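You operate a simulated robot arm through the tools that you are given. There is no shell and no other tool. Be economical: measure what you need, move in short steps, check, and stop when the job is done.

You run a simulated two-armed robot. Do the job below in one go: nothing can be reset, and whatever is moved stays where it is left.

## Task
Pick up the blue paper roll with one hand, pass it to the other hand and put it on the panel of the light box. Turn the red jig knob to 3. Take the black cord end and put it on the round template. Fetch the black collar and set it on the far end of the right table. Fetch the sealer tin and stand it on the blue-tipped board. Take the black weight and leave it on the white end of the packing table. Put the pink slat on the red shim. Do these in any order. Set down upright: blue paper roll, sealer tin, black weight.

The check looks at the end state, three seconds after you hand in, the way a careful person would. Anything else that was tipped, shoved, dropped, spilled or broken makes it a failure.

## Robot
Two 7-joint arms with two-finger parallel grippers on one trunk, on a base that drives. Base frame: it is fixed to the floor where the robot stands at the start and does not move with it; the origin is under the middle of the robot, x ahead of it, y to its left, z up. Units: m, degrees, N and s.
The left shoulder is at the start at [0.06, 0.143, 0.911], the right one opposite. With the tool pointing down near the work surface each hand reaches from about 0.32 to 0.74 m from the robot's upright axis, wherever it stands, measured 20 degrees to its own side. Places, roughly: black collar (5x5x2 cm) [-6, 0.7, 0.9]; black cord end [-7.25, 0.75, 1]; black weight (5x8x8 cm) [-3.6, 1.3, 0.9]; blue paper roll (8x8x10 cm) [0.7, 0.1, 0.8]; blue-tipped board (20x7x2 cm) [-5, 1.5, 0.9]; far end of the right table [-7.1, 1, 0.9]; panel of the light box (24x25 cm) [0.52, 3.26, 0.9]; pink slat (5x2x3 cm) [-3.5, 1.2, 0.9]; red jig knob [-8.9, 1.1, 0.9]; red shim (11x4x2 cm) [-3.5, 0.6, 0.9]; round template (10x10x1 cm) [-6.8, 0.8, 0.9]; sealer tin [-4.75, 1.5, 1]; white end of the packing table [-5.4, 4, 0.8]. Payload 1.57 kg a hand.
The tool frame of a hand sits at the grasp point between the pads (the TCP): z along the fingers, y along the line on which they close. The tips reach 0.03 m beyond it. The gripper opens to 0.11 m. The fingers are 0.024 m wide and 0.012 m thick; the gripper's body (0.048 by 0.112 m) begins 0.078 m behind the TCP.
Orientation is told as [roll, pitch, yaw] about the base's x, y, z axes, in that order, counted from this pose: with the fingers straight down and closing along the base's y, the tool's x points along the base's -x, its y along +y and its z along -z.

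## Interface
- The arms move only by the tool move_arm. It takes "left_steps", "right_steps" or both (then of equal length, played together; a hand with none holds still); each is a list of rows, each a list of 7 numbers: the shift along the tool's x, y, z in m, then the turn, a rotation vector about the tool's x, y, z in degrees, then the finger opening in m, from 0 to 0.11. In form: [[x, y, z, wx, wy, wz, fingers], ...]. A call has 1 to 8 rows; each row is the pose to reach, as a shift and turn from the pose commanded when the call began, along the tool's axes at that moment. Rows are played at 5 a second. More than 0.05 m and 8.6 degrees between two rows, or a gripper value outside its range, and nothing of the call is played. Where a pose cannot be reached the arm comes as near as it can. A force on the tool above 40 N (or 10 N above the force at the start of the call, whichever is more), or a blocked arm, ends the call early, and 0.2 s more pass. The fingers move at their own pace (about 0.045 m/s each) and stop on an object; they squeeze with about 22 N. The grip force told is the motor's: it shows also when the fingers shut on nothing. Time passes only in rows, and 0.2 s behind the last, so rows that repeat a pose let the fingers close. The reply holds the time, the measured pose of the TCP, the force on the tool along the base axes, the opening and the grip force, in the units named above and with some noise, with the torque about the TCP (base axes, N m) and any sound that the robot's microphone picked up.
- Cameras (640 x 400 px; columns grow to the right, rows downward): "scene" is now at [0.0525, 0.0029, 1.528]; the picture's right is [0.04, -1.00, 0.00], its down [-0.71, -0.03, -0.70] and it looks along [0.70, 0.03, -0.71] (base axes); focal length 265 px, centre (320, 200). "left" rides on the left gripper at [0.07, -0.016, -0.141] in its tool frame; the picture's right is [0.23, 0.97, 0.00], its down [-0.86, 0.20, -0.48] and it looks along [-0.47, 0.11, 0.88] (tool axes); focal length 222 px, centre (320, 200). "right" rides on the right gripper at [0.07, 0.016, -0.141] in its tool frame; the picture's right is [-0.23, 0.97, 0.00], its down [-0.86, -0.20, -0.48] and it looks along [-0.47, -0.11, 0.88] (tool axes); focal length 222 px, centre (320, 200). There is no depth. A picture from a camera that has moved, and an enlarged one, comes with that camera's place and axes in the base frame and with its lens.
- capture(camera): a new picture of that camera. The clock stands still meanwhile.
- raise_lower(by): slides the trunk up (or, below 0, down) by that many m; the arms and the scene camera ride with it, the base frame stays. It gives what a move gives, with no picture.
- roll_base(legs): drives the robot by 1 to 6 legs, each [ahead, left, turn to the left] in m, m and degrees, along the robot's own axes; the way and the turn of a leg run together, so that a leg with both is an arc; at most 1.5 m and 180 degrees a leg. The arms and the cameras ride along, it lands a little off, and it stops where it bumps. It gives what a move gives.
- turn_head(pan, tilt): turns the head with the scene camera to pan (to the left, within 86 degrees either way) and tilt (down, from -29 to 69), counted from straight ahead of the robot. It gives what a move gives.
- zoom(camera, box): a new picture of the part [left, top, right, bottom] of that camera's present view, enlarged. The clock stands still meanwhile.
- sign_off(): hands the job in; it is judged then, once.

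Go step by step. Nothing tells you exact positions but the pictures and the camera data: compare them with the known pose of the tool, close in by small moves and look again before you grip or let go. The budget is 207 turns and 194 pictures, counting those below and the enlarged ones. Unless the task says otherwise, let go and move clear before handing in, and close with one line.

The tools are called after "Call:" as name(argument=value, ...) on one line, values as JSON. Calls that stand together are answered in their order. move_arm: Moves the arms, as the interface text tells. Its arguments: {"type":"object","properties":{"left_steps":{"type":"array","items":{"type":"array","items":{"type":"number"}}},"right_steps":{"type":"array","items":{"type":"array","items":{"type":"number"}}}},"required":[]} The other tools are called the same way: raise_lower (by) slides the trunk up or down; roll_base (legs) drives the base; turn_head (pan, tilt) turns the head that bears the scene camera; capture (camera) takes a picture; zoom (camera, box) takes an enlarged picture of a part of a camera's view; sign_off () hands the job in.

At the start:

```text
time: 0.0
left_eef_pos: [0.4632, 0.2776, 1.0076]
left_tcp_rot: [0.0, 0.0, 0.0]
left_ft_force: [0.8, -0.8, 0.3]
left_moment: [-0.01, 0.0, 0.04]
left_finger_gap: 0.11
left_finger_force: 0.1
right_eef_pos: [0.5584, -0.1658, 1.0602]
right_tcp_rot: [-0.1, 0.0, 0.0]
right_ft_force: [0.6, -0.7, -0.2]
right_moment: [0.0, -0.01, -0.02]
right_finger_gap: 0.1101
right_finger_force: 0.0
trunk travel left (down, up): [-0.51, 0.08]
robot x, y, heading: [0.0028, -0.0014, -0.1]
head pan, tilt: [2.5, 45.3]
```

scene: 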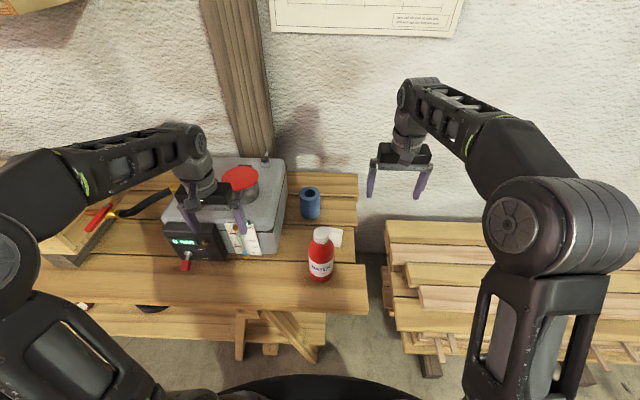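
right: 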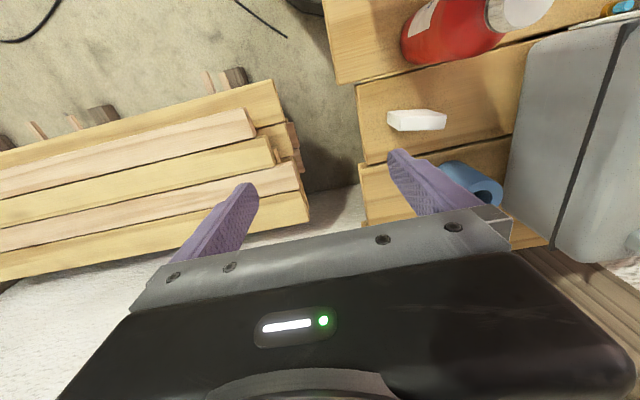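
left: 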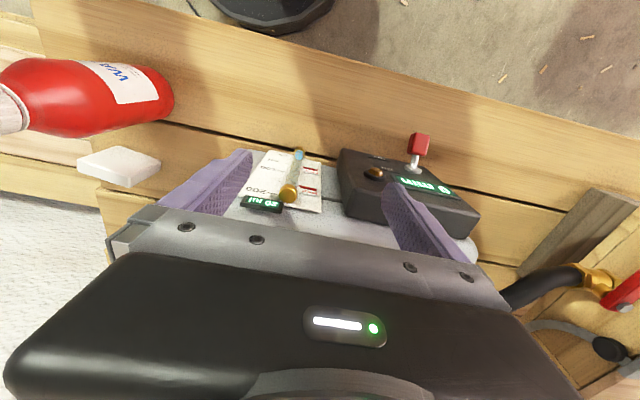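

I see the blue roll on the table in front, beside a grey device and the red bottle. I'll look closer before moving.

Call:
zoom(camera="scene", box=[160, 140, 400, 290])

Call:
zoom(camera="right", box=[320, 0, 640, 250])

```text
2.67 times, centred on (280, 215) of scene
camera zoom: at [0.0525, 0.0029, 1.528], right [0.04, -1.0, 0.0], down [-0.71, -0.03, -0.7], along [0.7, 0.03, -0.71], focal length 706 px, centre (427, 160)
```

zoom: 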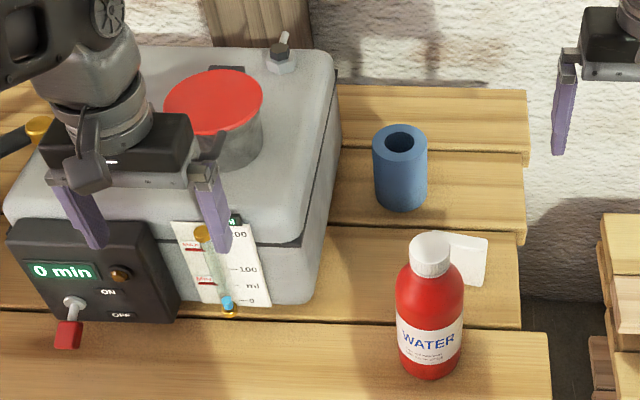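

```text
1.60 times, centred on (480, 125) of right
camera zoom: at [0.4877, -0.1478, 1.2025], right [0.23, 0.97, 0.0], down [0.86, -0.2, 0.48], along [0.47, -0.11, -0.88], focal length 355 px, centre (64, 320)
```

zoom: 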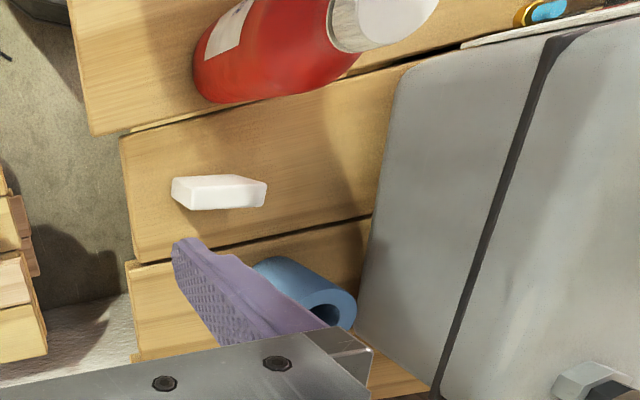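

The roll is at about (0.71, 0.07), top near z 0.89, which is slightly too far for the right hand. I'll raise the left hand clear of the device and shift the base left and a bit ahead.

Call:
move_arm(left_steps=[[0, 0, -0.04, 0, 0, 0, 0.11], [0, 0, -0.08, 0, 0, 0, 0.11], [0, 0, -0.12, 0, 0, 0, 0.11], [0.03, 0, -0.16, 0, 0, 0, 0.11]])

Call:
roll_base(legs=[[0.02, 0.15, 0]])

Call:
capture(camera="scene")

Call:
capture(camera="right")

```text
time: 1.0
left_eef_pos: [0.4636, 0.2792, 1.088]
left_tcp_rot: [-0.1, -0.1, -0.1]
left_ft_force: [0.5, 0.3, -1.1]
left_moment: [0.0, -0.01, 0.0]
left_finger_gap: 0.1102
left_finger_force: 0.1
left hand out of reach, approached as far as the arm can: row 3, 4
right_eef_pos: [0.5578, -0.1649, 1.0597]
right_tcp_rot: [0.0, 0.0, 0.0]
right_ft_force: [-0.6, 0.0, 0.2]
right_moment: [0.01, -0.01, -0.03]
right_finger_gap: 0.11
right_finger_force: 0.1
trunk travel left (down, up): [-0.51, 0.08]
robot x, y, heading: [0.0016, 0.0023, -0.1]
head pan, tilt: [2.5, 45.3]
```

```text
time: 2.4
left_eef_pos: [0.4837, 0.4306, 1.0866]
left_tcp_rot: [0.0, -0.1, 0.0]
left_ft_force: [0.5, 0.4, -0.1]
left_moment: [-0.05, 0.0, 0.01]
left_finger_gap: 0.1097
left_finger_force: 0.2
right_eef_pos: [0.5788, -0.0133, 1.0595]
right_tcp_rot: [0.0, 0.0, 0.0]
right_ft_force: [0.3, 0.8, 0.4]
right_moment: [-0.04, 0.01, 0.0]
right_finger_gap: 0.1102
right_finger_force: 0.2
trunk travel left (down, up): [-0.51, 0.08]
robot x, y, heading: [0.0164, 0.1505, -0.1]
head pan, tilt: [2.5, 45.3]
```

```text
188 pictures are left
camera scene: at [0.073, 0.1543, 1.528], right [0.04, -1.0, 0.0], down [-0.71, -0.03, -0.7], along [0.7, 0.03, -0.71], focal length 265 px, centre (320, 200)
```

scene: 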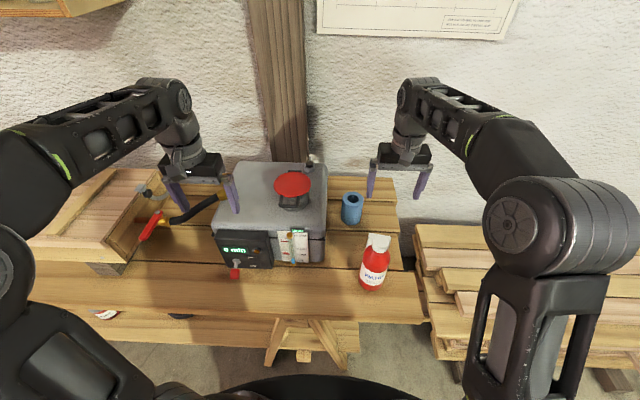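

```text
187 pictures are left
camera right: at [0.5081, 0.0033, 1.2026], right [0.23, 0.97, 0.0], down [0.86, -0.2, 0.48], along [0.47, -0.11, -0.88], focal length 222 px, centre (320, 200)
```

right: 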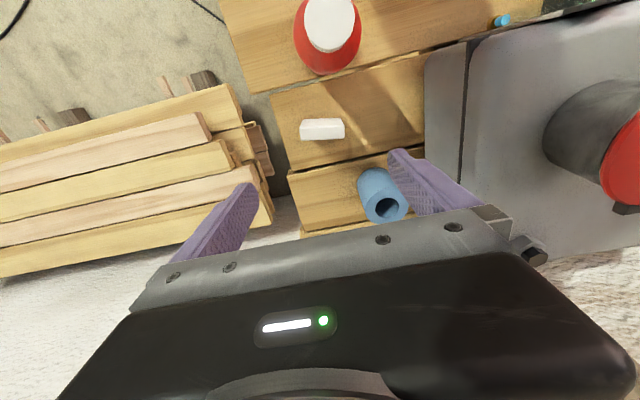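

The roll's position is confirmed at (0.714, 0.067). I'll turn the right hand 90° so the fingers close along x, clear of the device, while moving over the roll.

Call:
move_arm(right_steps=[[-0.017, 0.01, 0, 0, 0, -8.2, 0.11], [-0.034, 0.02, 0, 0, 0, -16.4, 0.11], [-0.051, 0.03, 0, 0, 0, -24.6, 0.11], [-0.068, 0.04, 0, 0, 0, -32.8, 0.11], [-0.085, 0.05, 0, 0, 0, -41, 0.11], [-0.102, 0.06, 0, 0, 0, -49.2, 0.11], [-0.119, 0.07, 0, 0, 0, -57.4, 0.11], [-0.135, 0.08, 0, 0, 0, -65.6, 0.11]])

Call:
move_arm(right_steps=[[0, 0, 0.01, 0, 0, -8.2, 0.11], [0, 0, 0.03, 0, 0, -16.4, 0.11], [0, 0, 0.05, 0, 0, -24.4, 0.11], [0, 0, 0.05, 0, 0, -24.4, 0.11]])

Call:
capture(camera="right")

Call:
capture(camera="scene")

```text
time: 4.2
left_eef_pos: [0.4824, 0.4438, 1.0839]
left_tcp_rot: [-0.6, -0.1, 0.4]
left_ft_force: [-0.1, 4.8, -0.4]
left_moment: [-0.39, -0.02, 0.0]
left_finger_gap: 0.1101
left_finger_force: 0.0
right_eef_pos: [0.533, 0.2219, 1.0847]
right_tcp_rot: [-1.0, -3.9, 56.0]
right_ft_force: [-0.4, 2.9, -0.1]
right_moment: [-0.31, -0.01, -0.01]
right_finger_gap: 0.1102
right_finger_force: 0.1
right hand out of reach, approached as far as the arm can: row 1, 2, 3, 4, 5, 6, 7, 8
trunk travel left (down, up): [-0.51, 0.08]
robot x, y, heading: [0.02, 0.1497, 0.2]
head pan, tilt: [2.5, 45.3]
```

```text
time: 5.0
left_eef_pos: [0.4836, 0.4264, 1.088]
left_tcp_rot: [0.0, -0.1, -0.1]
left_ft_force: [0.4, 0.5, -0.6]
left_moment: [-0.04, 0.02, 0.0]
left_finger_gap: 0.11
left_finger_force: 0.0
right_eef_pos: [0.5341, 0.2056, 1.0413]
right_tcp_rot: [-2.4, -3.3, 78.3]
right_ft_force: [-8.2, -15.7, 3.2]
right_moment: [0.01, 0.02, -0.9]
right_finger_gap: 0.1051
right_finger_force: 0.0
trunk travel left (down, up): [-0.51, 0.08]
robot x, y, heading: [0.023, 0.1486, -0.4]
head pan, tilt: [2.5, 45.3]
stopped in row 4 (right hand): the force on the tool passed its limit at 48 N (the readings are from after the stop); the commanded pose is now the measured one
```

```text
186 pictures are left
camera right: at [0.4965, 0.1343, 1.178], right [-0.91, 0.42, -0.03], down [0.34, 0.77, 0.53], along [0.25, 0.48, -0.84], focal length 222 px, centre (320, 200)
```

right: 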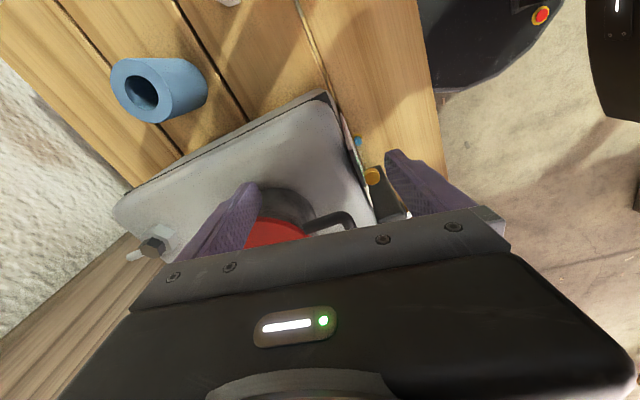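

```text
185 pictures are left
camera scene: at [0.0713, 0.1511, 1.5277], right [0.04, -1.0, 0.0], down [-0.71, -0.03, -0.7], along [0.7, 0.03, -0.71], focal length 265 px, centre (320, 200)
```

scene: 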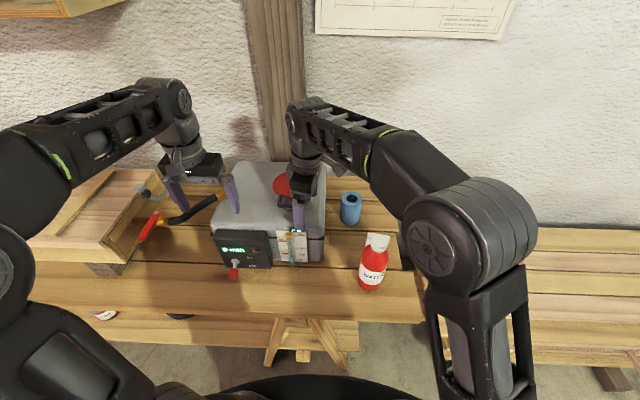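

The right hand wandered far left and a finger touched the red pot on the device. I'll go straight up before doing anything else.

Call:
raise_lower(by=0.07)

Call:
capture(camera="right")

Call:
zoom(camera="scene", box=[190, 100, 430, 300])

```text
time: 6.1
left_eef_pos: [0.4833, 0.4277, 1.1575]
left_tcp_rot: [0.0, 0.0, -0.2]
left_ft_force: [-0.1, -0.7, -0.9]
left_moment: [0.0, 0.0, 0.02]
left_finger_gap: 0.11
left_finger_force: 0.0
right_eef_pos: [0.5348, 0.2128, 1.1116]
right_tcp_rot: [-2.5, -3.6, 78.9]
right_ft_force: [-0.2, 0.0, -1.0]
right_moment: [-0.01, 0.03, -0.02]
right_finger_gap: 0.1095
right_finger_force: 0.1
trunk travel left (down, up): [-0.58, 0.01]
robot x, y, heading: [0.0199, 0.1503, 0.0]
head pan, tilt: [2.5, 45.3]
```

```text
184 pictures are left
camera right: at [0.497, 0.1387, 1.2478], right [-0.91, 0.41, -0.03], down [0.33, 0.77, 0.54], along [0.24, 0.48, -0.84], focal length 222 px, centre (320, 200)
```

right: 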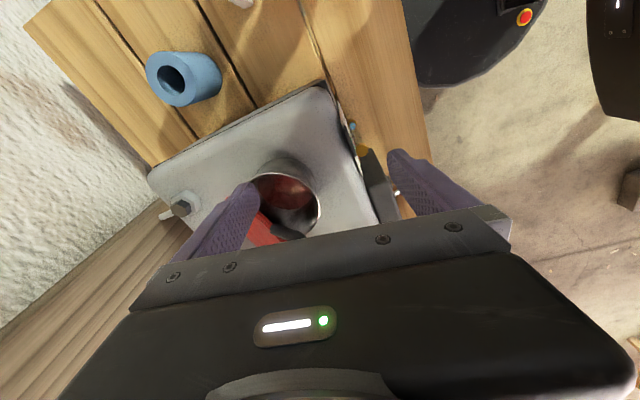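

```text
2.00 times, centred on (310, 200) of scene
camera zoom: at [0.0725, 0.1521, 1.598], right [0.04, -1.0, 0.0], down [-0.71, -0.03, -0.7], along [0.7, 0.03, -0.71], focal length 530 px, centre (340, 200)
```

zoom: 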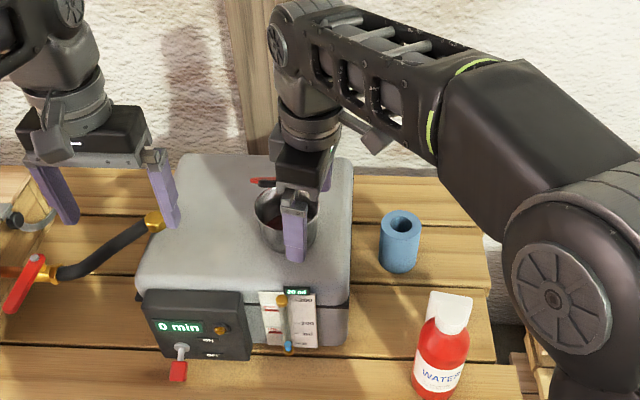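

The pot's red lid got flipped up. I'll move the right hand away to the right and look at it.

Call:
move_arm(right_steps=[[0.03, 0, 0, 0, 0, 0, 0.11], [0.06, 0, 0, 0, 0, 0, 0.11], [0.09, 0, 0, 0, 0, 0, 0.11], [0.12, 0, 0, 0, 0, 0, 0.11], [0.15, 0, 0, 0, 0, 0, 0.11]])

Call:
zoom(camera="scene", box=[190, 100, 430, 300])

Call:
capture(camera="right")

```text
time: 7.3
left_eef_pos: [0.4837, 0.4266, 1.1578]
left_tcp_rot: [0.1, -0.1, -0.1]
left_ft_force: [-0.6, -0.1, 1.4]
left_moment: [0.02, 0.0, 0.0]
left_finger_gap: 0.1098
left_finger_force: 0.0
right_eef_pos: [0.5047, 0.0616, 1.102]
right_tcp_rot: [-2.5, -3.6, 78.8]
right_ft_force: [-0.2, -0.5, 0.5]
right_moment: [0.01, 0.03, 0.01]
right_finger_gap: 0.1096
right_finger_force: 0.0
trunk travel left (down, up): [-0.58, 0.01]
robot x, y, heading: [0.0203, 0.1487, -0.3]
head pan, tilt: [2.5, 45.3]
```

```text
2.00 times, centred on (310, 200) of scene
camera zoom: at [0.0719, 0.151, 1.598], right [0.04, -1.0, 0.0], down [-0.71, -0.03, -0.7], along [0.7, 0.03, -0.71], focal length 530 px, centre (340, 200)
```

zoom: 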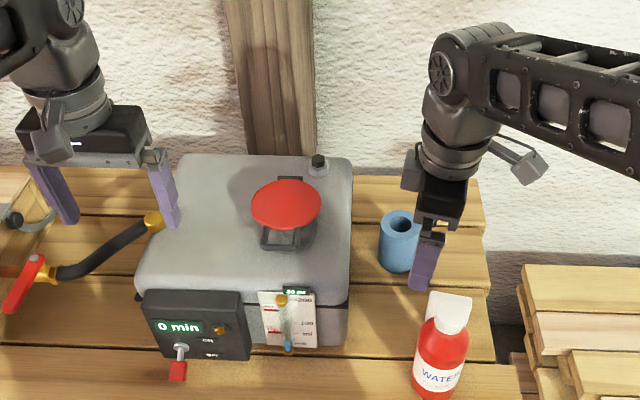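

```text
181 pictures are left
camera right: at [0.4677, -0.01, 1.2385], right [-0.91, 0.41, -0.03], down [0.34, 0.77, 0.54], along [0.24, 0.48, -0.84], focal length 222 px, centre (320, 200)
```

right: 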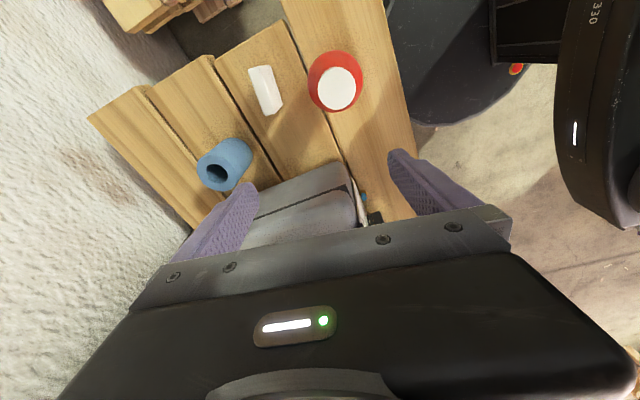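

Call:
zoom(camera="scene", box=[250, 160, 346, 230])

```text
5.71 times, centred on (298, 195) of scene
camera zoom: at [0.0719, 0.151, 1.598], right [0.04, -1.0, 0.0], down [-0.71, -0.03, -0.7], along [0.7, 0.03, -0.71], focal length 1513 px, centre (446, 229)
```

zoom: 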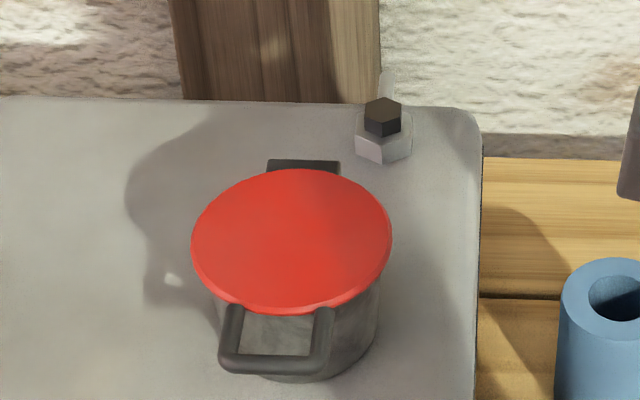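

The lid is closed again and the pot is in its earlier place. I'll drive a little closer so the right hand can reach the roll comfortably.

Call:
roll_base(legs=[[0.07, 0, 0]])

Call:
move_arm(right_steps=[[0, 0, 0.02, 0, 0, -5.6, 0.11], [0, 0, 0.04, 0, 0, -11.2, 0.11], [0, 0, 0.04, 0, 0, -11.2, 0.11]])

```text
time: 8.5
left_eef_pos: [0.5532, 0.4256, 1.1581]
left_tcp_rot: [0.0, -0.2, 0.0]
left_ft_force: [0.1, 0.4, -0.2]
left_moment: [-0.01, -0.03, 0.02]
left_finger_gap: 0.1099
left_finger_force: 0.1
right_eef_pos: [0.574, 0.0615, 1.1026]
right_tcp_rot: [-2.5, -3.5, 78.6]
right_ft_force: [-2.2, -0.2, 0.7]
right_moment: [-0.02, -0.04, -0.01]
right_finger_gap: 0.1099
right_finger_force: 0.1
trunk travel left (down, up): [-0.58, 0.01]
robot x, y, heading: [0.092, 0.1447, -0.1]
head pan, tilt: [2.5, 45.3]
stopped in leg 1: the robot was blocked; the commanded pose is now the measured one
```

```text
time: 9.3
left_eef_pos: [0.5539, 0.4268, 1.1559]
left_tcp_rot: [0.0, 0.0, -0.1]
left_ft_force: [0.0, -0.4, -1.2]
left_moment: [-0.01, -0.01, 0.01]
left_finger_gap: 0.11
left_finger_force: 0.0
right_eef_pos: [0.5777, 0.0656, 1.0621]
right_tcp_rot: [-3.1, -3.0, 90.0]
right_ft_force: [0.2, -0.4, 0.1]
right_moment: [0.05, -0.02, 0.0]
right_finger_gap: 0.1102
right_finger_force: 0.0
trunk travel left (down, up): [-0.58, 0.01]
robot x, y, heading: [0.0881, 0.1437, 0.1]
head pan, tilt: [2.5, 45.3]
```

Call:
capture(camera="scene")

Call:
capture(camera="right")

```text
179 pictures are left
camera scene: at [0.1423, 0.1515, 1.598], right [0.04, -1.0, 0.0], down [-0.71, -0.03, -0.7], along [0.7, 0.03, -0.71], focal length 265 px, centre (320, 200)
```

scene: 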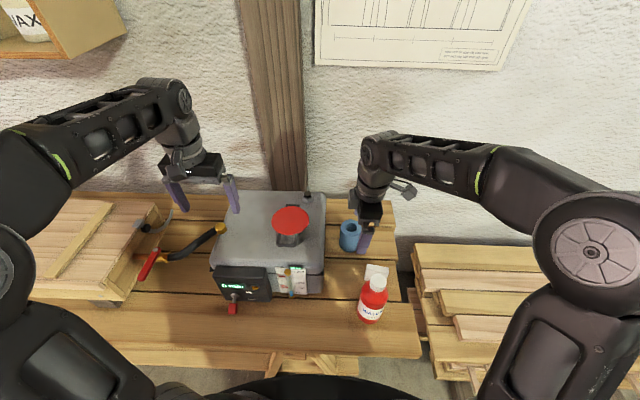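

```text
178 pictures are left
camera right: at [0.554, -0.0111, 1.1995], right [-0.97, 0.23, -0.04], down [0.17, 0.83, 0.53], along [0.16, 0.51, -0.85], focal length 222 px, centre (320, 200)
```

right: 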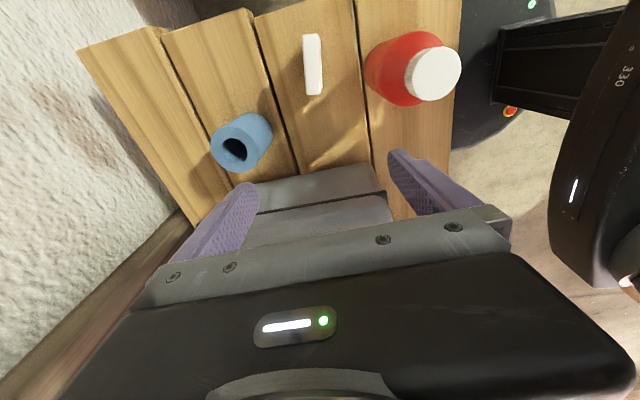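

The table is unmoved. Next I'll level the hand and bring it over the roll at (0.714, 0.066).

Call:
move_arm(right_steps=[[0, -0.034, 0.01, -3.1, 3.0, 0, 0.11], [0, -0.068, 0.02, -3.1, 3.0, 0, 0.11], [0, -0.102, 0.03, -3.1, 3.0, 0, 0.11], [0, -0.137, 0.05, -3.1, 3.0, 0, 0.11], [0, -0.137, 0.05, -3.1, 3.0, 0, 0.11]])

Call:
capture(camera="right")

```text
time: 10.5
left_eef_pos: [0.5539, 0.4272, 1.1577]
left_tcp_rot: [0.1, -0.2, -0.1]
left_ft_force: [0.3, -0.4, 1.1]
left_moment: [0.01, -0.01, 0.04]
left_finger_gap: 0.1101
left_finger_force: 0.0
right_eef_pos: [0.7196, 0.0668, 1.0205]
right_tcp_rot: [-0.1, -0.1, 89.9]
right_ft_force: [0.4, 0.0, 0.4]
right_moment: [0.0, 0.03, 0.01]
right_finger_gap: 0.1099
right_finger_force: 0.1
trunk travel left (down, up): [-0.58, 0.01]
robot x, y, heading: [0.0876, 0.1496, -0.3]
head pan, tilt: [2.5, 45.3]
```

```text
177 pictures are left
camera right: at [0.7029, -0.0028, 1.1624], right [-0.97, 0.23, 0.0], down [0.2, 0.85, 0.48], along [0.11, 0.47, -0.88], focal length 222 px, centre (320, 200)
```

right: 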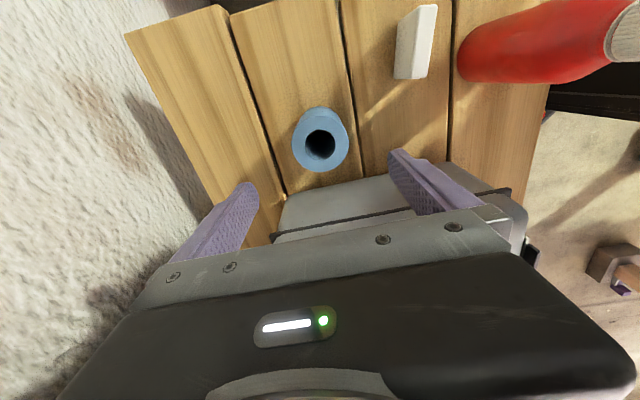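

Roll is centred under the hand. Going down and gripping near the top.

Call:
move_arm(right_steps=[[-0.001, 0, 0.035, 0, 0, 0, 0.11], [-0.002, 0, 0.07, 0, 0, 0, 0.11], [-0.002, 0, 0.105, 0, 0, 0, 0.11], [-0.002, 0, 0.138, 0, 0, 0, 0.11], [-0.002, 0, 0.138, 0, 0, 0, 0.11]])

Call:
capture(camera="right")

Call:
zoom(camera="scene", box=[280, 170, 440, 290])

```text
time: 11.7
left_eef_pos: [0.5534, 0.4281, 1.158]
left_tcp_rot: [0.0, -0.1, -0.2]
left_ft_force: [0.2, 0.1, 0.2]
left_moment: [0.01, 0.0, 0.0]
left_finger_gap: 0.1102
left_finger_force: 0.0
right_eef_pos: [0.7162, 0.0677, 0.8837]
right_tcp_rot: [0.1, 0.0, 89.9]
right_ft_force: [0.1, -0.1, 0.2]
right_moment: [0.01, -0.02, 0.01]
right_finger_gap: 0.1098
right_finger_force: 0.0
trunk travel left (down, up): [-0.58, 0.01]
robot x, y, heading: [0.0885, 0.1477, -0.1]
head pan, tilt: [2.5, 45.3]
```

```text
176 pictures are left
camera right: at [0.6993, -0.0022, 1.0246], right [-0.97, 0.23, 0.0], down [0.2, 0.85, 0.48], along [0.11, 0.47, -0.88], focal length 222 px, centre (320, 200)
```

right: 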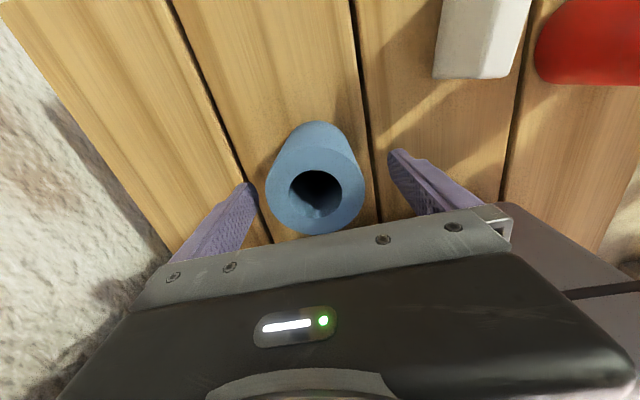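

```text
3.33 times, centred on (360, 230) of scene
camera zoom: at [0.1423, 0.1516, 1.598], right [0.04, -1.0, 0.0], down [-0.71, -0.03, -0.7], along [0.7, 0.03, -0.71], focal length 883 px, centre (187, 100)
```

zoom: 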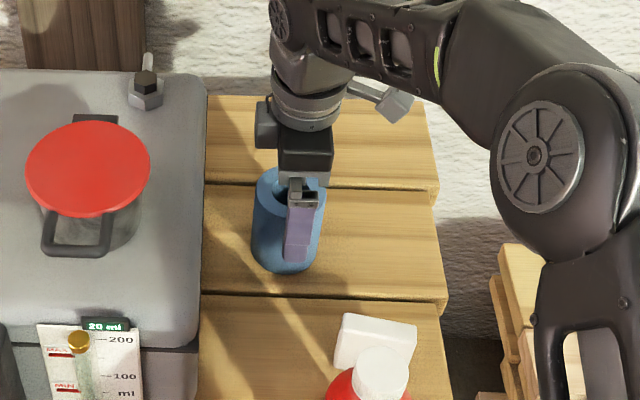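

Call:
move_arm(right_steps=[[-0.004, -0.002, 0.014, 0, 0, 0, 0.11], [-0.004, -0.002, 0.014, 0, 0, 0, 0.06], [-0.004, -0.002, 0.014, 0, 0, 0, 0.06], [-0.004, -0.002, 0.014, 0, 0, 0, 0.06], [-0.004, -0.002, 0.014, 0, 0, 0, 0.06]])

Call:
capture(camera="right")

```text
time: 12.9
left_eef_pos: [0.5549, 0.4269, 1.1588]
left_tcp_rot: [0.0, -0.1, -0.1]
left_ft_force: [0.4, 0.0, 0.6]
left_moment: [-0.01, -0.02, 0.01]
left_finger_gap: 0.1099
left_finger_force: 0.1
right_eef_pos: [0.7186, 0.0709, 0.8685]
right_tcp_rot: [0.0, 0.0, 89.9]
right_ft_force: [0.3, 0.7, -0.7]
right_moment: [0.07, -0.11, -0.02]
right_finger_gap: 0.0726
right_finger_force: 21.8
trunk travel left (down, up): [-0.58, 0.01]
robot x, y, heading: [0.0893, 0.1493, 0.0]
head pan, tilt: [2.5, 45.3]
```

```text
174 pictures are left
camera right: at [0.7023, 0.0019, 1.0105], right [-0.97, 0.23, 0.0], down [0.2, 0.85, 0.48], along [0.11, 0.47, -0.88], focal length 222 px, centre (320, 200)
```

right: 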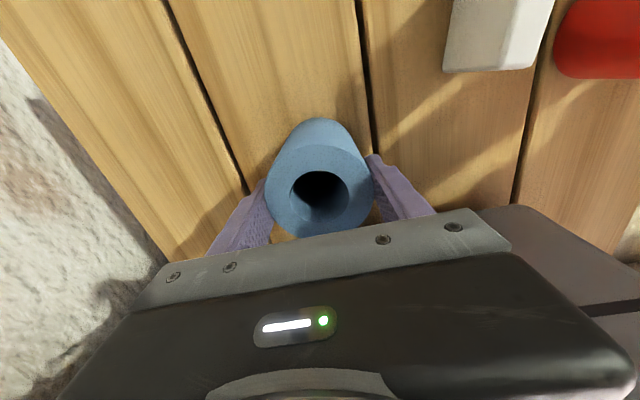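

Gripped (7.3 cm). Lifting, then backing off from the table.

Call:
move_arm(right_steps=[[0, 0, -0.03, 0, 0, 0, 0.06], [0, 0, -0.06, 0, 0, 0, 0.06], [0, 0, -0.09, 0, 0, 0, 0.06], [0, 0, -0.12, 0, 0, 0, 0.06], [0, 0, -0.14, 0, 0, 0, 0.06]])

Call:
capture(camera="right")

```text
time: 14.1
left_eef_pos: [0.5539, 0.427, 1.1581]
left_tcp_rot: [0.0, -0.1, -0.2]
left_ft_force: [0.4, -0.4, -0.7]
left_moment: [0.0, -0.02, 0.01]
left_finger_gap: 0.1099
left_finger_force: 0.2
right_eef_pos: [0.7192, 0.0731, 1.0073]
right_tcp_rot: [0.0, 0.0, 90.0]
right_ft_force: [-0.3, 0.3, -2.2]
right_moment: [0.0, 0.01, 0.01]
right_finger_gap: 0.0726
right_finger_force: 22.1
trunk travel left (down, up): [-0.58, 0.01]
robot x, y, heading: [0.0926, 0.1477, 0.1]
head pan, tilt: [2.5, 45.3]
```

```text
173 pictures are left
camera right: at [0.7028, 0.004, 1.1499], right [-0.97, 0.23, 0.0], down [0.2, 0.85, 0.48], along [0.11, 0.47, -0.88], focal length 222 px, centre (320, 200)
```

right: 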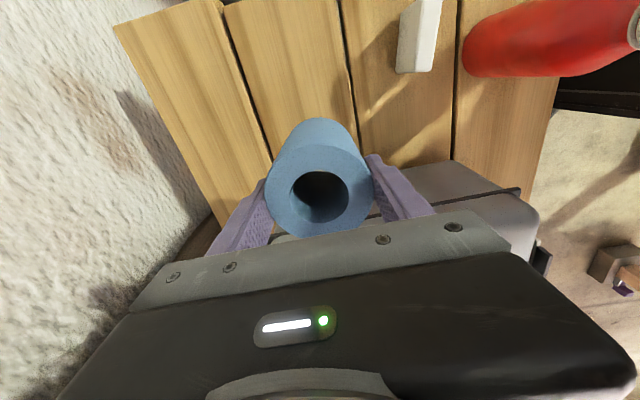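

Call:
move_arm(right_steps=[[0, 0.02, -0.025, 0, 0, 0, 0.06], [0, 0.04, -0.05, 0, 0, 0, 0.06], [0, 0.06, -0.075, 0, 0, 0, 0.06], [0, 0.07, -0.1, 0, 0, 0, 0.06], [0, 0.08, -0.12, 0, 0, 0, 0.06]])

```text
time: 15.3
left_eef_pos: [0.5532, 0.4291, 1.1575]
left_tcp_rot: [0.0, -0.1, -0.1]
left_ft_force: [0.6, -0.2, 0.5]
left_moment: [0.0, -0.04, -0.01]
left_finger_gap: 0.1101
left_finger_force: 0.1
right_eef_pos: [0.6375, 0.0757, 1.1284]
right_tcp_rot: [-0.2, 0.0, 89.9]
right_ft_force: [0.4, -0.3, -0.9]
right_moment: [-0.04, 0.01, 0.02]
right_finger_gap: 0.0727
right_finger_force: 21.9
trunk travel left (down, up): [-0.58, 0.01]
robot x, y, heading: [0.0904, 0.1492, 0.3]
head pan, tilt: [2.5, 45.3]
```

The roll clears the bottle now. I'll back off and look towards the light box.

Call:
roll_base(legs=[[-0.6, 0, 0]])

Call:
turn_head(pan=70, tilt=20)

Call:
capture(camera="scene")

```text
time: 18.7
left_eef_pos: [-0.0489, 0.4276, 1.1573]
left_tcp_rot: [-0.1, -0.1, 0.3]
left_ft_force: [-0.4, -0.8, 0.5]
left_moment: [0.02, 0.0, 0.03]
left_finger_gap: 0.1098
left_finger_force: 0.1
right_eef_pos: [0.039, 0.0767, 1.1263]
right_tcp_rot: [-0.1, 0.0, 90.3]
right_ft_force: [-0.4, 0.0, -1.8]
right_moment: [0.02, 0.02, 0.0]
right_finger_gap: 0.0722
right_finger_force: 21.9
trunk travel left (down, up): [-0.58, 0.01]
robot x, y, heading: [-0.5094, 0.1455, 0.5]
head pan, tilt: [2.5, 45.3]
```

```text
time: 20.1
left_eef_pos: [-0.0478, 0.4286, 1.1558]
left_tcp_rot: [0.0, -0.1, 0.5]
left_ft_force: [0.3, 0.0, 0.4]
left_moment: [-0.01, 0.04, 0.03]
left_finger_gap: 0.1099
left_finger_force: 0.0
right_eef_pos: [0.04, 0.0777, 1.1258]
right_tcp_rot: [0.0, 0.1, 90.3]
right_ft_force: [-0.4, -0.4, -0.6]
right_moment: [0.0, 0.04, 0.01]
right_finger_gap: 0.0725
right_finger_force: 22.3
trunk travel left (down, up): [-0.58, 0.01]
robot x, y, heading: [-0.5116, 0.1499, 0.3]
head pan, tilt: [70.0, 20.0]
```

```text
172 pictures are left
camera scene: at [-0.5073, 0.2339, 1.6371], right [0.94, -0.34, 0.0], down [-0.12, -0.32, -0.94], along [0.32, 0.88, -0.34], focal length 265 px, centre (320, 200)
```

scene: 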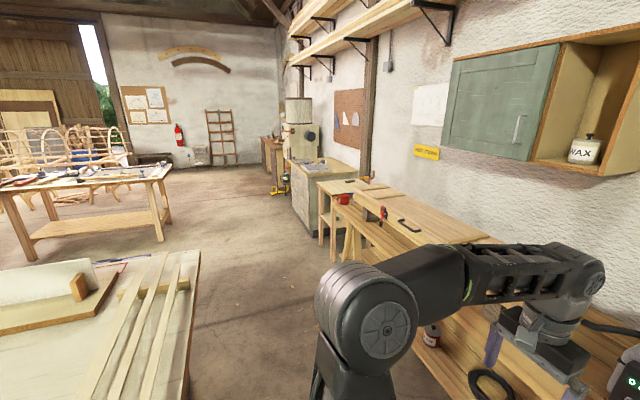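

The light box bench stands along the same wall to the left, with an aisle I can use. First I'll do the hand-over here in free space: the left hand turns to point sideways and down.

Call:
move_arm(left_steps=[[0, 0, 0, 8.5, 0, 0, 0.11], [-0.02, 0, 0, 17, 0, 0, 0.11], [-0.04, 0, 0, 25.5, 0, 0, 0.11], [-0.06, 0, 0, 34, 0, 0, 0.11], [-0.06, 0, 0, 34, 0, 0, 0.11]])

Call:
turn_head(pan=0, tilt=35)

Call:
capture(camera="scene")

```text
time: 21.3
left_eef_pos: [-0.0012, 0.3851, 1.1421]
left_tcp_rot: [-34.8, -3.7, 3.0]
left_ft_force: [-0.1, 0.5, 0.7]
left_moment: [0.03, 0.03, -0.03]
left_finger_gap: 0.1102
left_finger_force: 0.0
left hand out of reach, approached as far as the arm can: row 2, 3, 4, 5
right_eef_pos: [0.0416, 0.0776, 1.1254]
right_tcp_rot: [0.1, 0.2, 90.3]
right_ft_force: [0.4, 0.5, -0.6]
right_moment: [-0.03, 0.02, 0.0]
right_finger_gap: 0.0726
right_finger_force: 21.7
trunk travel left (down, up): [-0.58, 0.01]
robot x, y, heading: [-0.5098, 0.1453, 0.3]
head pan, tilt: [70.0, 20.0]
```

```text
time: 22.7
left_eef_pos: [-0.0043, 0.3841, 1.1414]
left_tcp_rot: [-34.5, -4.0, 3.2]
left_ft_force: [0.1, -0.6, -0.1]
left_moment: [0.02, -0.02, 0.03]
left_finger_gap: 0.1099
left_finger_force: 0.1
right_eef_pos: [0.04, 0.0775, 1.1262]
right_tcp_rot: [0.0, -0.1, 90.3]
right_ft_force: [-0.9, 0.9, -0.6]
right_moment: [0.0, -0.02, 0.0]
right_finger_gap: 0.0724
right_finger_force: 22.0
trunk travel left (down, up): [-0.58, 0.01]
robot x, y, heading: [-0.5075, 0.145, 0.7]
head pan, tilt: [0.0, 35.0]
```

```text
171 pictures are left
camera scene: at [-0.4507, 0.1469, 1.6133], right [0.01, -1.0, 0.0], down [-0.57, 0.0, -0.82], along [0.82, 0.01, -0.57], focal length 265 px, centre (320, 200)
```

scene: 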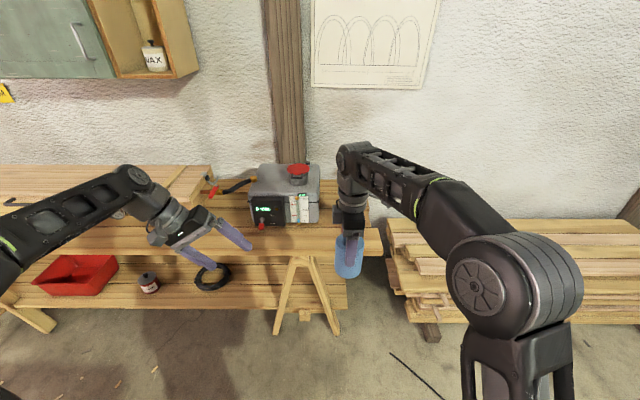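

Left arm is near its upper reach limit; I'll bring both hands lower and closer before the hand-over.

Call:
move_arm(left_steps=[[0.01, 0.014, 0.02, 0, 0, 0, 0.11], [0.02, 0.028, 0.041, 0, 0, 0, 0.11], [0.03, 0.043, 0.062, 0, 0, 0, 0.11], [0.04, 0.057, 0.082, 0, 0, 0, 0.11], [0.04, 0.068, 0.1, 0, 0, 0, 0.11]], right_steps=[[0, 0.025, 0.03, 0, 0, 0, 0.06], [0, 0.05, 0.06, 0, 0, 0, 0.06], [0, 0.075, 0.09, 0, 0, 0, 0.06], [0, 0.1, 0.12, 0, 0, 0, 0.06], [0, 0.12, 0.15, 0, 0, 0, 0.06]])

```text
time: 23.9
left_eef_pos: [-0.0343, 0.3789, 1.0185]
left_tcp_rot: [-34.5, -3.9, 3.0]
left_ft_force: [-0.9, -0.9, -0.3]
left_moment: [0.01, -0.03, -0.02]
left_finger_gap: 0.1099
left_finger_force: 0.1
right_eef_pos: [-0.0813, 0.0756, 0.9764]
right_tcp_rot: [-0.1, 0.0, 90.3]
right_ft_force: [0.2, -0.2, -0.6]
right_moment: [-0.04, 0.0, 0.01]
right_finger_gap: 0.0723
right_finger_force: 22.3
trunk travel left (down, up): [-0.58, 0.01]
robot x, y, heading: [-0.5086, 0.1494, 0.5]
head pan, tilt: [0.0, 35.0]
```

Call:
move_arm(left_steps=[[0.012, -0.027, 0.018, 6.4, 1.2, 0.1, 0.11], [0.024, -0.054, 0.037, 12.8, 2.4, 0.2, 0.11], [0.036, -0.08, 0.055, 19.1, 3.7, 0.2, 0.11], [0.047, -0.107, 0.0736, 25.5, 4.9, 0.3, 0.11], [0.047, -0.107, 0.0736, 25.5, 4.9, 0.3, 0.11]])

Call:
capture(camera="scene")

Call:
capture(camera="left")

```text
time: 25.1
left_eef_pos: [-0.0752, 0.2479, 1.0156]
left_tcp_rot: [-60.0, -0.9, -0.7]
left_ft_force: [0.7, -0.4, 0.2]
left_moment: [0.02, 0.0, 0.04]
left_finger_gap: 0.1103
left_finger_force: 0.2
right_eef_pos: [-0.0821, 0.0755, 0.9774]
right_tcp_rot: [0.1, 0.0, 90.3]
right_ft_force: [-0.1, -0.5, -2.2]
right_moment: [0.0, 0.0, 0.0]
right_finger_gap: 0.0722
right_finger_force: 21.8
trunk travel left (down, up): [-0.58, 0.01]
robot x, y, heading: [-0.5063, 0.1456, 0.5]
head pan, tilt: [0.0, 35.0]
```

```text
170 pictures are left
camera scene: at [-0.4508, 0.1468, 1.6133], right [0.01, -1.0, 0.0], down [-0.57, 0.0, -0.82], along [0.82, 0.01, -0.57], focal length 265 px, centre (320, 200)
```

scene: 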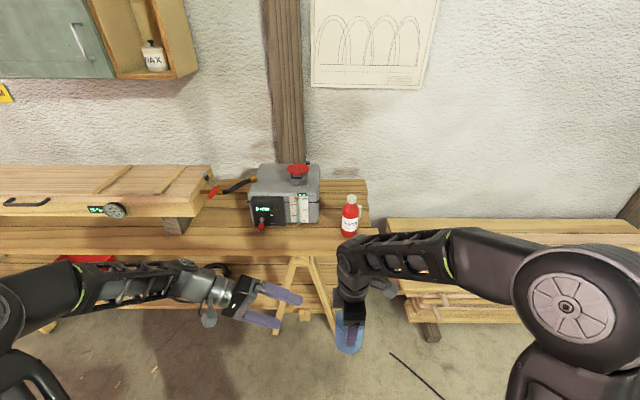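

```text
169 pictures are left
camera left: at [-0.1444, 0.3635, 1.0978], right [-0.21, 0.49, -0.85], down [0.86, 0.5, 0.08], along [0.47, -0.71, -0.53], focal length 222 px, centre (320, 200)
```

left: 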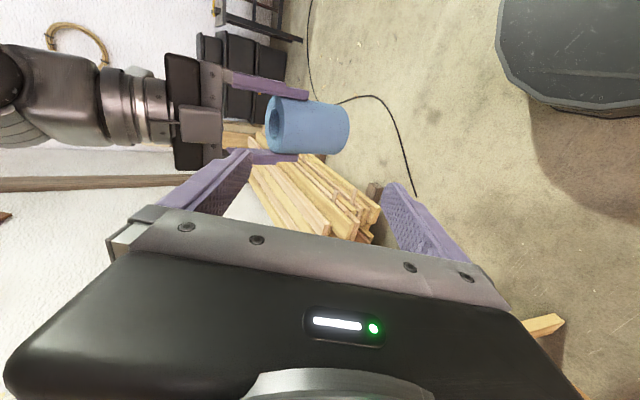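

The left fingers must close along x, so I turn that wrist about its own axis by 90°.

Call:
move_arm(left_steps=[[0, 0, 0, 0, 0, -8.5, 0.11], [0, 0, 0, 0, 0, -17, 0.11], [0, 0, 0, 0, 0, -25.5, 0.11], [0, 0, 0, 0, 0, -34, 0.11], [0, 0, 0, 0, 0, -42.5, 0.11], [0, 0, 0, 0, 0, -42.5, 0.11]])

```text
time: 26.5
left_eef_pos: [-0.0741, 0.2488, 1.0167]
left_tcp_rot: [-52.2, 35.1, 23.8]
left_ft_force: [1.0, -0.6, 1.0]
left_moment: [-0.01, 0.02, 0.0]
left_finger_gap: 0.1099
left_finger_force: 0.0
right_eef_pos: [-0.0811, 0.0759, 0.9767]
right_tcp_rot: [0.1, 0.1, 90.3]
right_ft_force: [0.5, -0.1, -1.3]
right_moment: [0.0, 0.03, 0.03]
right_finger_gap: 0.0723
right_finger_force: 21.8
trunk travel left (down, up): [-0.58, 0.01]
robot x, y, heading: [-0.5116, 0.1462, 0.2]
head pan, tilt: [0.0, 35.0]
```

Call:
move_arm(left_steps=[[0, 0, 0, 0, 0, -8.5, 0.11], [0, 0, 0, 0, 0, -17, 0.11], [0, 0, 0, 0, 0, -25.5, 0.11], [0, 0, 0, 0, 0, -34, 0.11], [0, 0, 0, 0, 0, -42.5, 0.11], [0, 0, 0, 0, 0, -47.5, 0.11], [0, 0, 0, 0, 0, -47.5, 0.11]])

Call:
capture(camera="left")

Call:
capture(camera="scene")

```text
time: 28.1
left_eef_pos: [-0.0739, 0.2486, 1.0163]
left_tcp_rot: [-1.5, 59.9, 88.2]
left_ft_force: [-0.7, -0.9, 0.1]
left_moment: [-0.04, 0.0, 0.02]
left_finger_gap: 0.11
left_finger_force: 0.0
right_eef_pos: [-0.081, 0.0762, 0.9779]
right_tcp_rot: [0.0, -0.1, 90.2]
right_ft_force: [0.6, 0.1, -1.8]
right_moment: [0.01, 0.02, 0.0]
right_finger_gap: 0.0722
right_finger_force: 22.5
trunk travel left (down, up): [-0.58, 0.01]
robot x, y, heading: [-0.5103, 0.1487, 0.6]
head pan, tilt: [0.0, 35.0]
```

```text
168 pictures are left
camera left: at [-0.0578, 0.3351, 1.1464], right [-0.98, -0.1, 0.18], down [-0.18, 0.84, -0.5], along [-0.1, -0.52, -0.84], focal length 222 px, centre (320, 200)
```

left: 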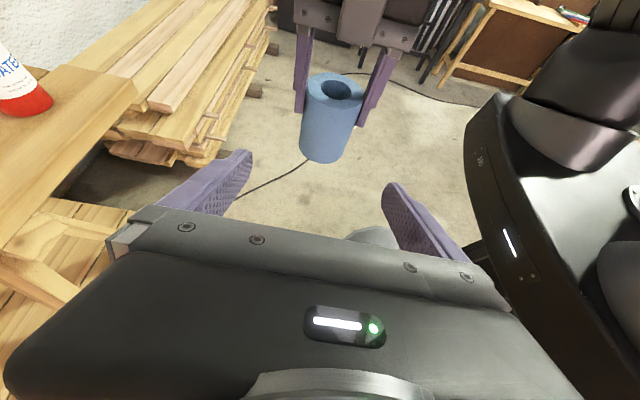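

```text
167 pictures are left
camera scene: at [-0.4506, 0.1468, 1.6133], right [0.01, -1.0, 0.0], down [-0.57, 0.0, -0.82], along [0.82, 0.01, -0.57], focal length 265 px, centre (320, 200)
```

scene: 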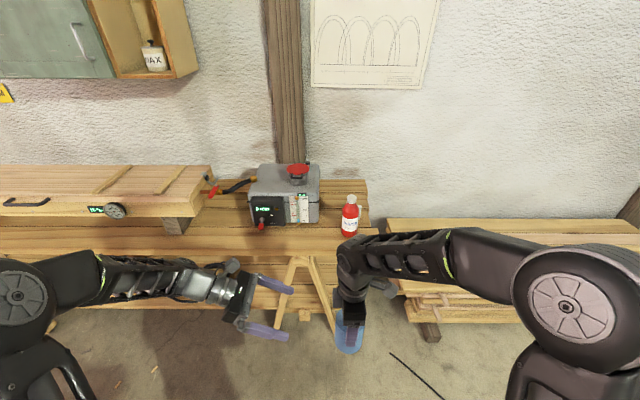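

Left fingers now straddle along x. Advance towards the roll partway and check.

Call:
move_arm(left_steps=[[0.002, 0.001, 0.03, 0, 0, 0, 0.11], [0.004, 0.002, 0.06, 0, 0, 0, 0.11], [0.005, 0.002, 0.09, 0, 0, 0, 0.11], [0.005, 0.002, 0.12, 0, 0, 0, 0.11], [0.005, 0.002, 0.12, 0, 0, 0, 0.11]])

Call:
capture(camera="left")

```text
time: 29.3
left_eef_pos: [-0.0754, 0.1411, 0.9619]
left_tcp_rot: [-1.7, 59.8, 87.7]
left_ft_force: [-0.9, -0.2, -0.3]
left_moment: [0.01, 0.01, 0.01]
left_finger_gap: 0.1098
left_finger_force: 0.1
right_eef_pos: [-0.0809, 0.0759, 0.9783]
right_tcp_rot: [0.0, 0.0, 90.4]
right_ft_force: [0.5, -1.5, -2.0]
right_moment: [0.0, 0.02, 0.04]
right_finger_gap: 0.0723
right_finger_force: 22.0
trunk travel left (down, up): [-0.58, 0.01]
robot x, y, heading: [-0.5118, 0.1503, 0.2]
head pan, tilt: [0.0, 35.0]
```

```text
166 pictures are left
camera left: at [-0.0593, 0.2282, 1.0918], right [-0.98, -0.1, 0.18], down [-0.18, 0.84, -0.5], along [-0.1, -0.53, -0.84], focal length 222 px, centre (320, 200)
```

left: 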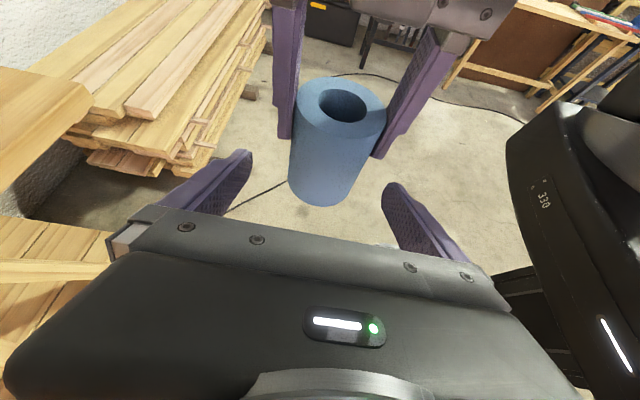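

Call:
move_arm(left_steps=[[-0.004, 0.003, 0.02, 0, 0, 0, 0.11], [-0.004, 0.003, 0.04, 0, 0, 0, 0.11], [-0.004, 0.003, 0.06, 0, 0, 0, 0.11], [-0.004, 0.003, 0.073, 0, 0, 0, 0.11], [-0.004, 0.003, 0.073, 0, 0, 0, 0.11]])

Call:
capture(camera="left")

Call:
zoom(camera="scene", box=[240, 240, 440, 365])

```text
time: 30.5
left_eef_pos: [-0.0791, 0.0799, 0.9187]
left_tcp_rot: [-1.7, 59.8, 87.8]
left_ft_force: [0.4, -0.8, -0.2]
left_moment: [-0.01, 0.02, 0.02]
left_finger_gap: 0.1098
left_finger_force: 0.0
right_eef_pos: [-0.0819, 0.0744, 0.9765]
right_tcp_rot: [0.0, 0.1, 90.3]
right_ft_force: [-0.5, 0.0, -1.2]
right_moment: [-0.03, 0.0, 0.02]
right_finger_gap: 0.072
right_finger_force: 21.7
trunk travel left (down, up): [-0.58, 0.01]
robot x, y, heading: [-0.5117, 0.1448, 0.2]
head pan, tilt: [0.0, 35.0]
```

```text
165 pictures are left
camera left: at [-0.0631, 0.1664, 1.0495], right [-0.98, -0.1, 0.18], down [-0.18, 0.84, -0.5], along [-0.1, -0.52, -0.84], focal length 222 px, centre (320, 200)
```

left: 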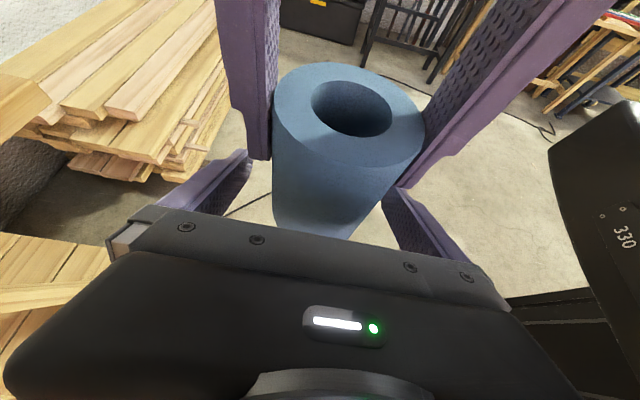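

```text
3.20 times, centred on (340, 302) of scene
camera zoom: at [-0.4506, 0.1468, 1.6133], right [0.01, -1.0, 0.0], down [-0.57, 0.0, -0.82], along [0.82, 0.01, -0.57], focal length 847 px, centre (256, -128)
```

zoom: 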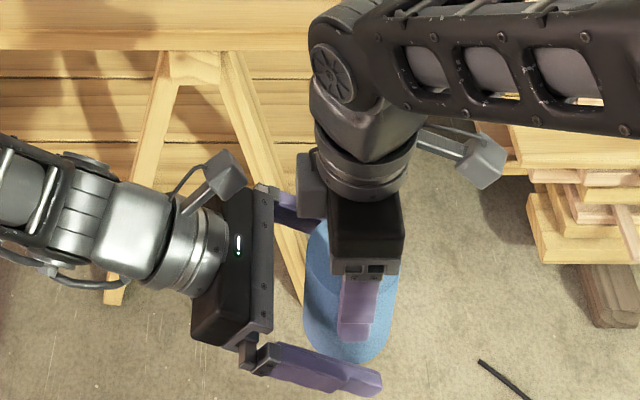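

Geometry looks right; closing the left hand on the lower part.

Call:
move_arm(left_steps=[[0, 0.002, 0, 0, 0, 0, 0.09], [0, 0.002, 0, 0, 0, 0, 0.06], [0, 0.002, 0, 0, 0, 0, 0.06], [0, 0.002, 0, 0, 0, 0, 0.06]])

```text
time: 31.5
left_eef_pos: [-0.0821, 0.0794, 0.9193]
left_tcp_rot: [-1.8, 60.0, 87.9]
left_ft_force: [0.2, -0.6, -0.3]
left_moment: [0.01, 0.32, -0.02]
left_finger_gap: 0.072
left_finger_force: 22.4
right_eef_pos: [-0.0824, 0.0758, 0.9768]
right_tcp_rot: [-0.1, 0.0, 90.3]
right_ft_force: [-1.2, 0.2, -0.3]
right_moment: [-0.03, -0.23, 0.02]
right_finger_gap: 0.0721
right_finger_force: 21.8
trunk travel left (down, up): [-0.58, 0.01]
robot x, y, heading: [-0.5112, 0.1443, 0.2]
head pan, tilt: [0.0, 35.0]
```

Both hold it. Now the right hand opens and rises.

Call:
move_arm(right_steps=[[0, 0, 0, 0, 0, 0, 0.09], [0, 0, 0, 0, 0, 0, 0.11], [0, 0, -0.03, 0, 0, 0, 0.11], [0, 0, -0.07, 0, 0, 0, 0.11], [0.03, 0, -0.1, 0, 0, 0, 0.11], [0.08, 0, -0.1, 0, 0, 0, 0.11]])

Call:
capture(camera="left")

Call:
capture(camera="scene")

```text
time: 32.9
left_eef_pos: [-0.0804, 0.0793, 0.9203]
left_tcp_rot: [-1.7, 60.0, 87.9]
left_ft_force: [-0.9, -1.0, 0.1]
left_moment: [0.0, -0.02, 0.01]
left_finger_gap: 0.072
left_finger_force: 21.6
right_eef_pos: [-0.0815, -0.0047, 1.0764]
right_tcp_rot: [0.0, 0.0, 90.3]
right_ft_force: [0.0, -0.6, -0.4]
right_moment: [0.0, 0.02, 0.0]
right_finger_gap: 0.1097
right_finger_force: 0.1
trunk travel left (down, up): [-0.58, 0.01]
robot x, y, heading: [-0.5108, 0.1474, 0.4]
head pan, tilt: [0.0, 35.0]
```

```text
163 pictures are left
camera left: at [-0.0653, 0.1662, 1.0497], right [-0.98, -0.1, 0.18], down [-0.18, 0.85, -0.5], along [-0.1, -0.52, -0.85], focal length 222 px, centre (320, 200)
```

left: 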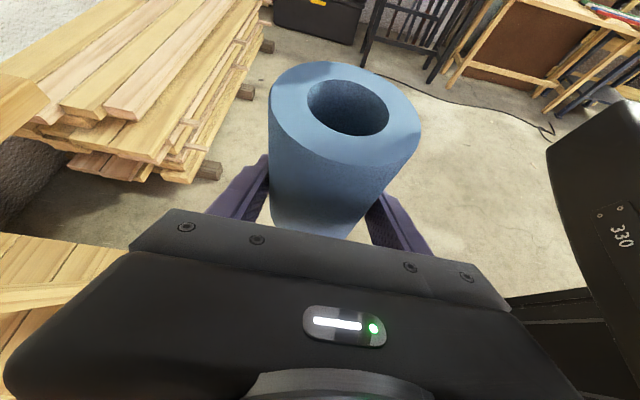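

```text
162 pictures are left
camera scene: at [-0.4508, 0.1458, 1.6133], right [0.01, -1.0, 0.0], down [-0.57, 0.0, -0.82], along [0.82, 0.01, -0.57], focal length 265 px, centre (320, 200)
```

scene: 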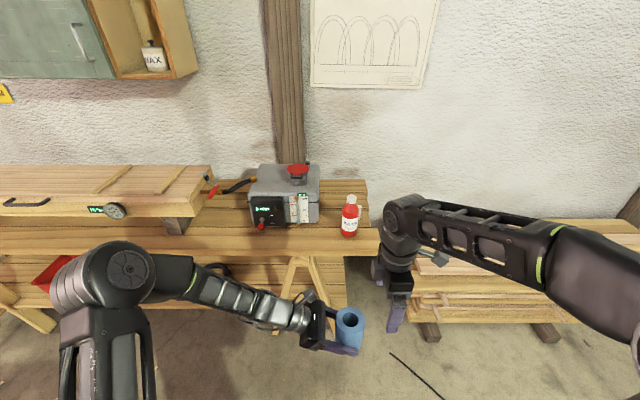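

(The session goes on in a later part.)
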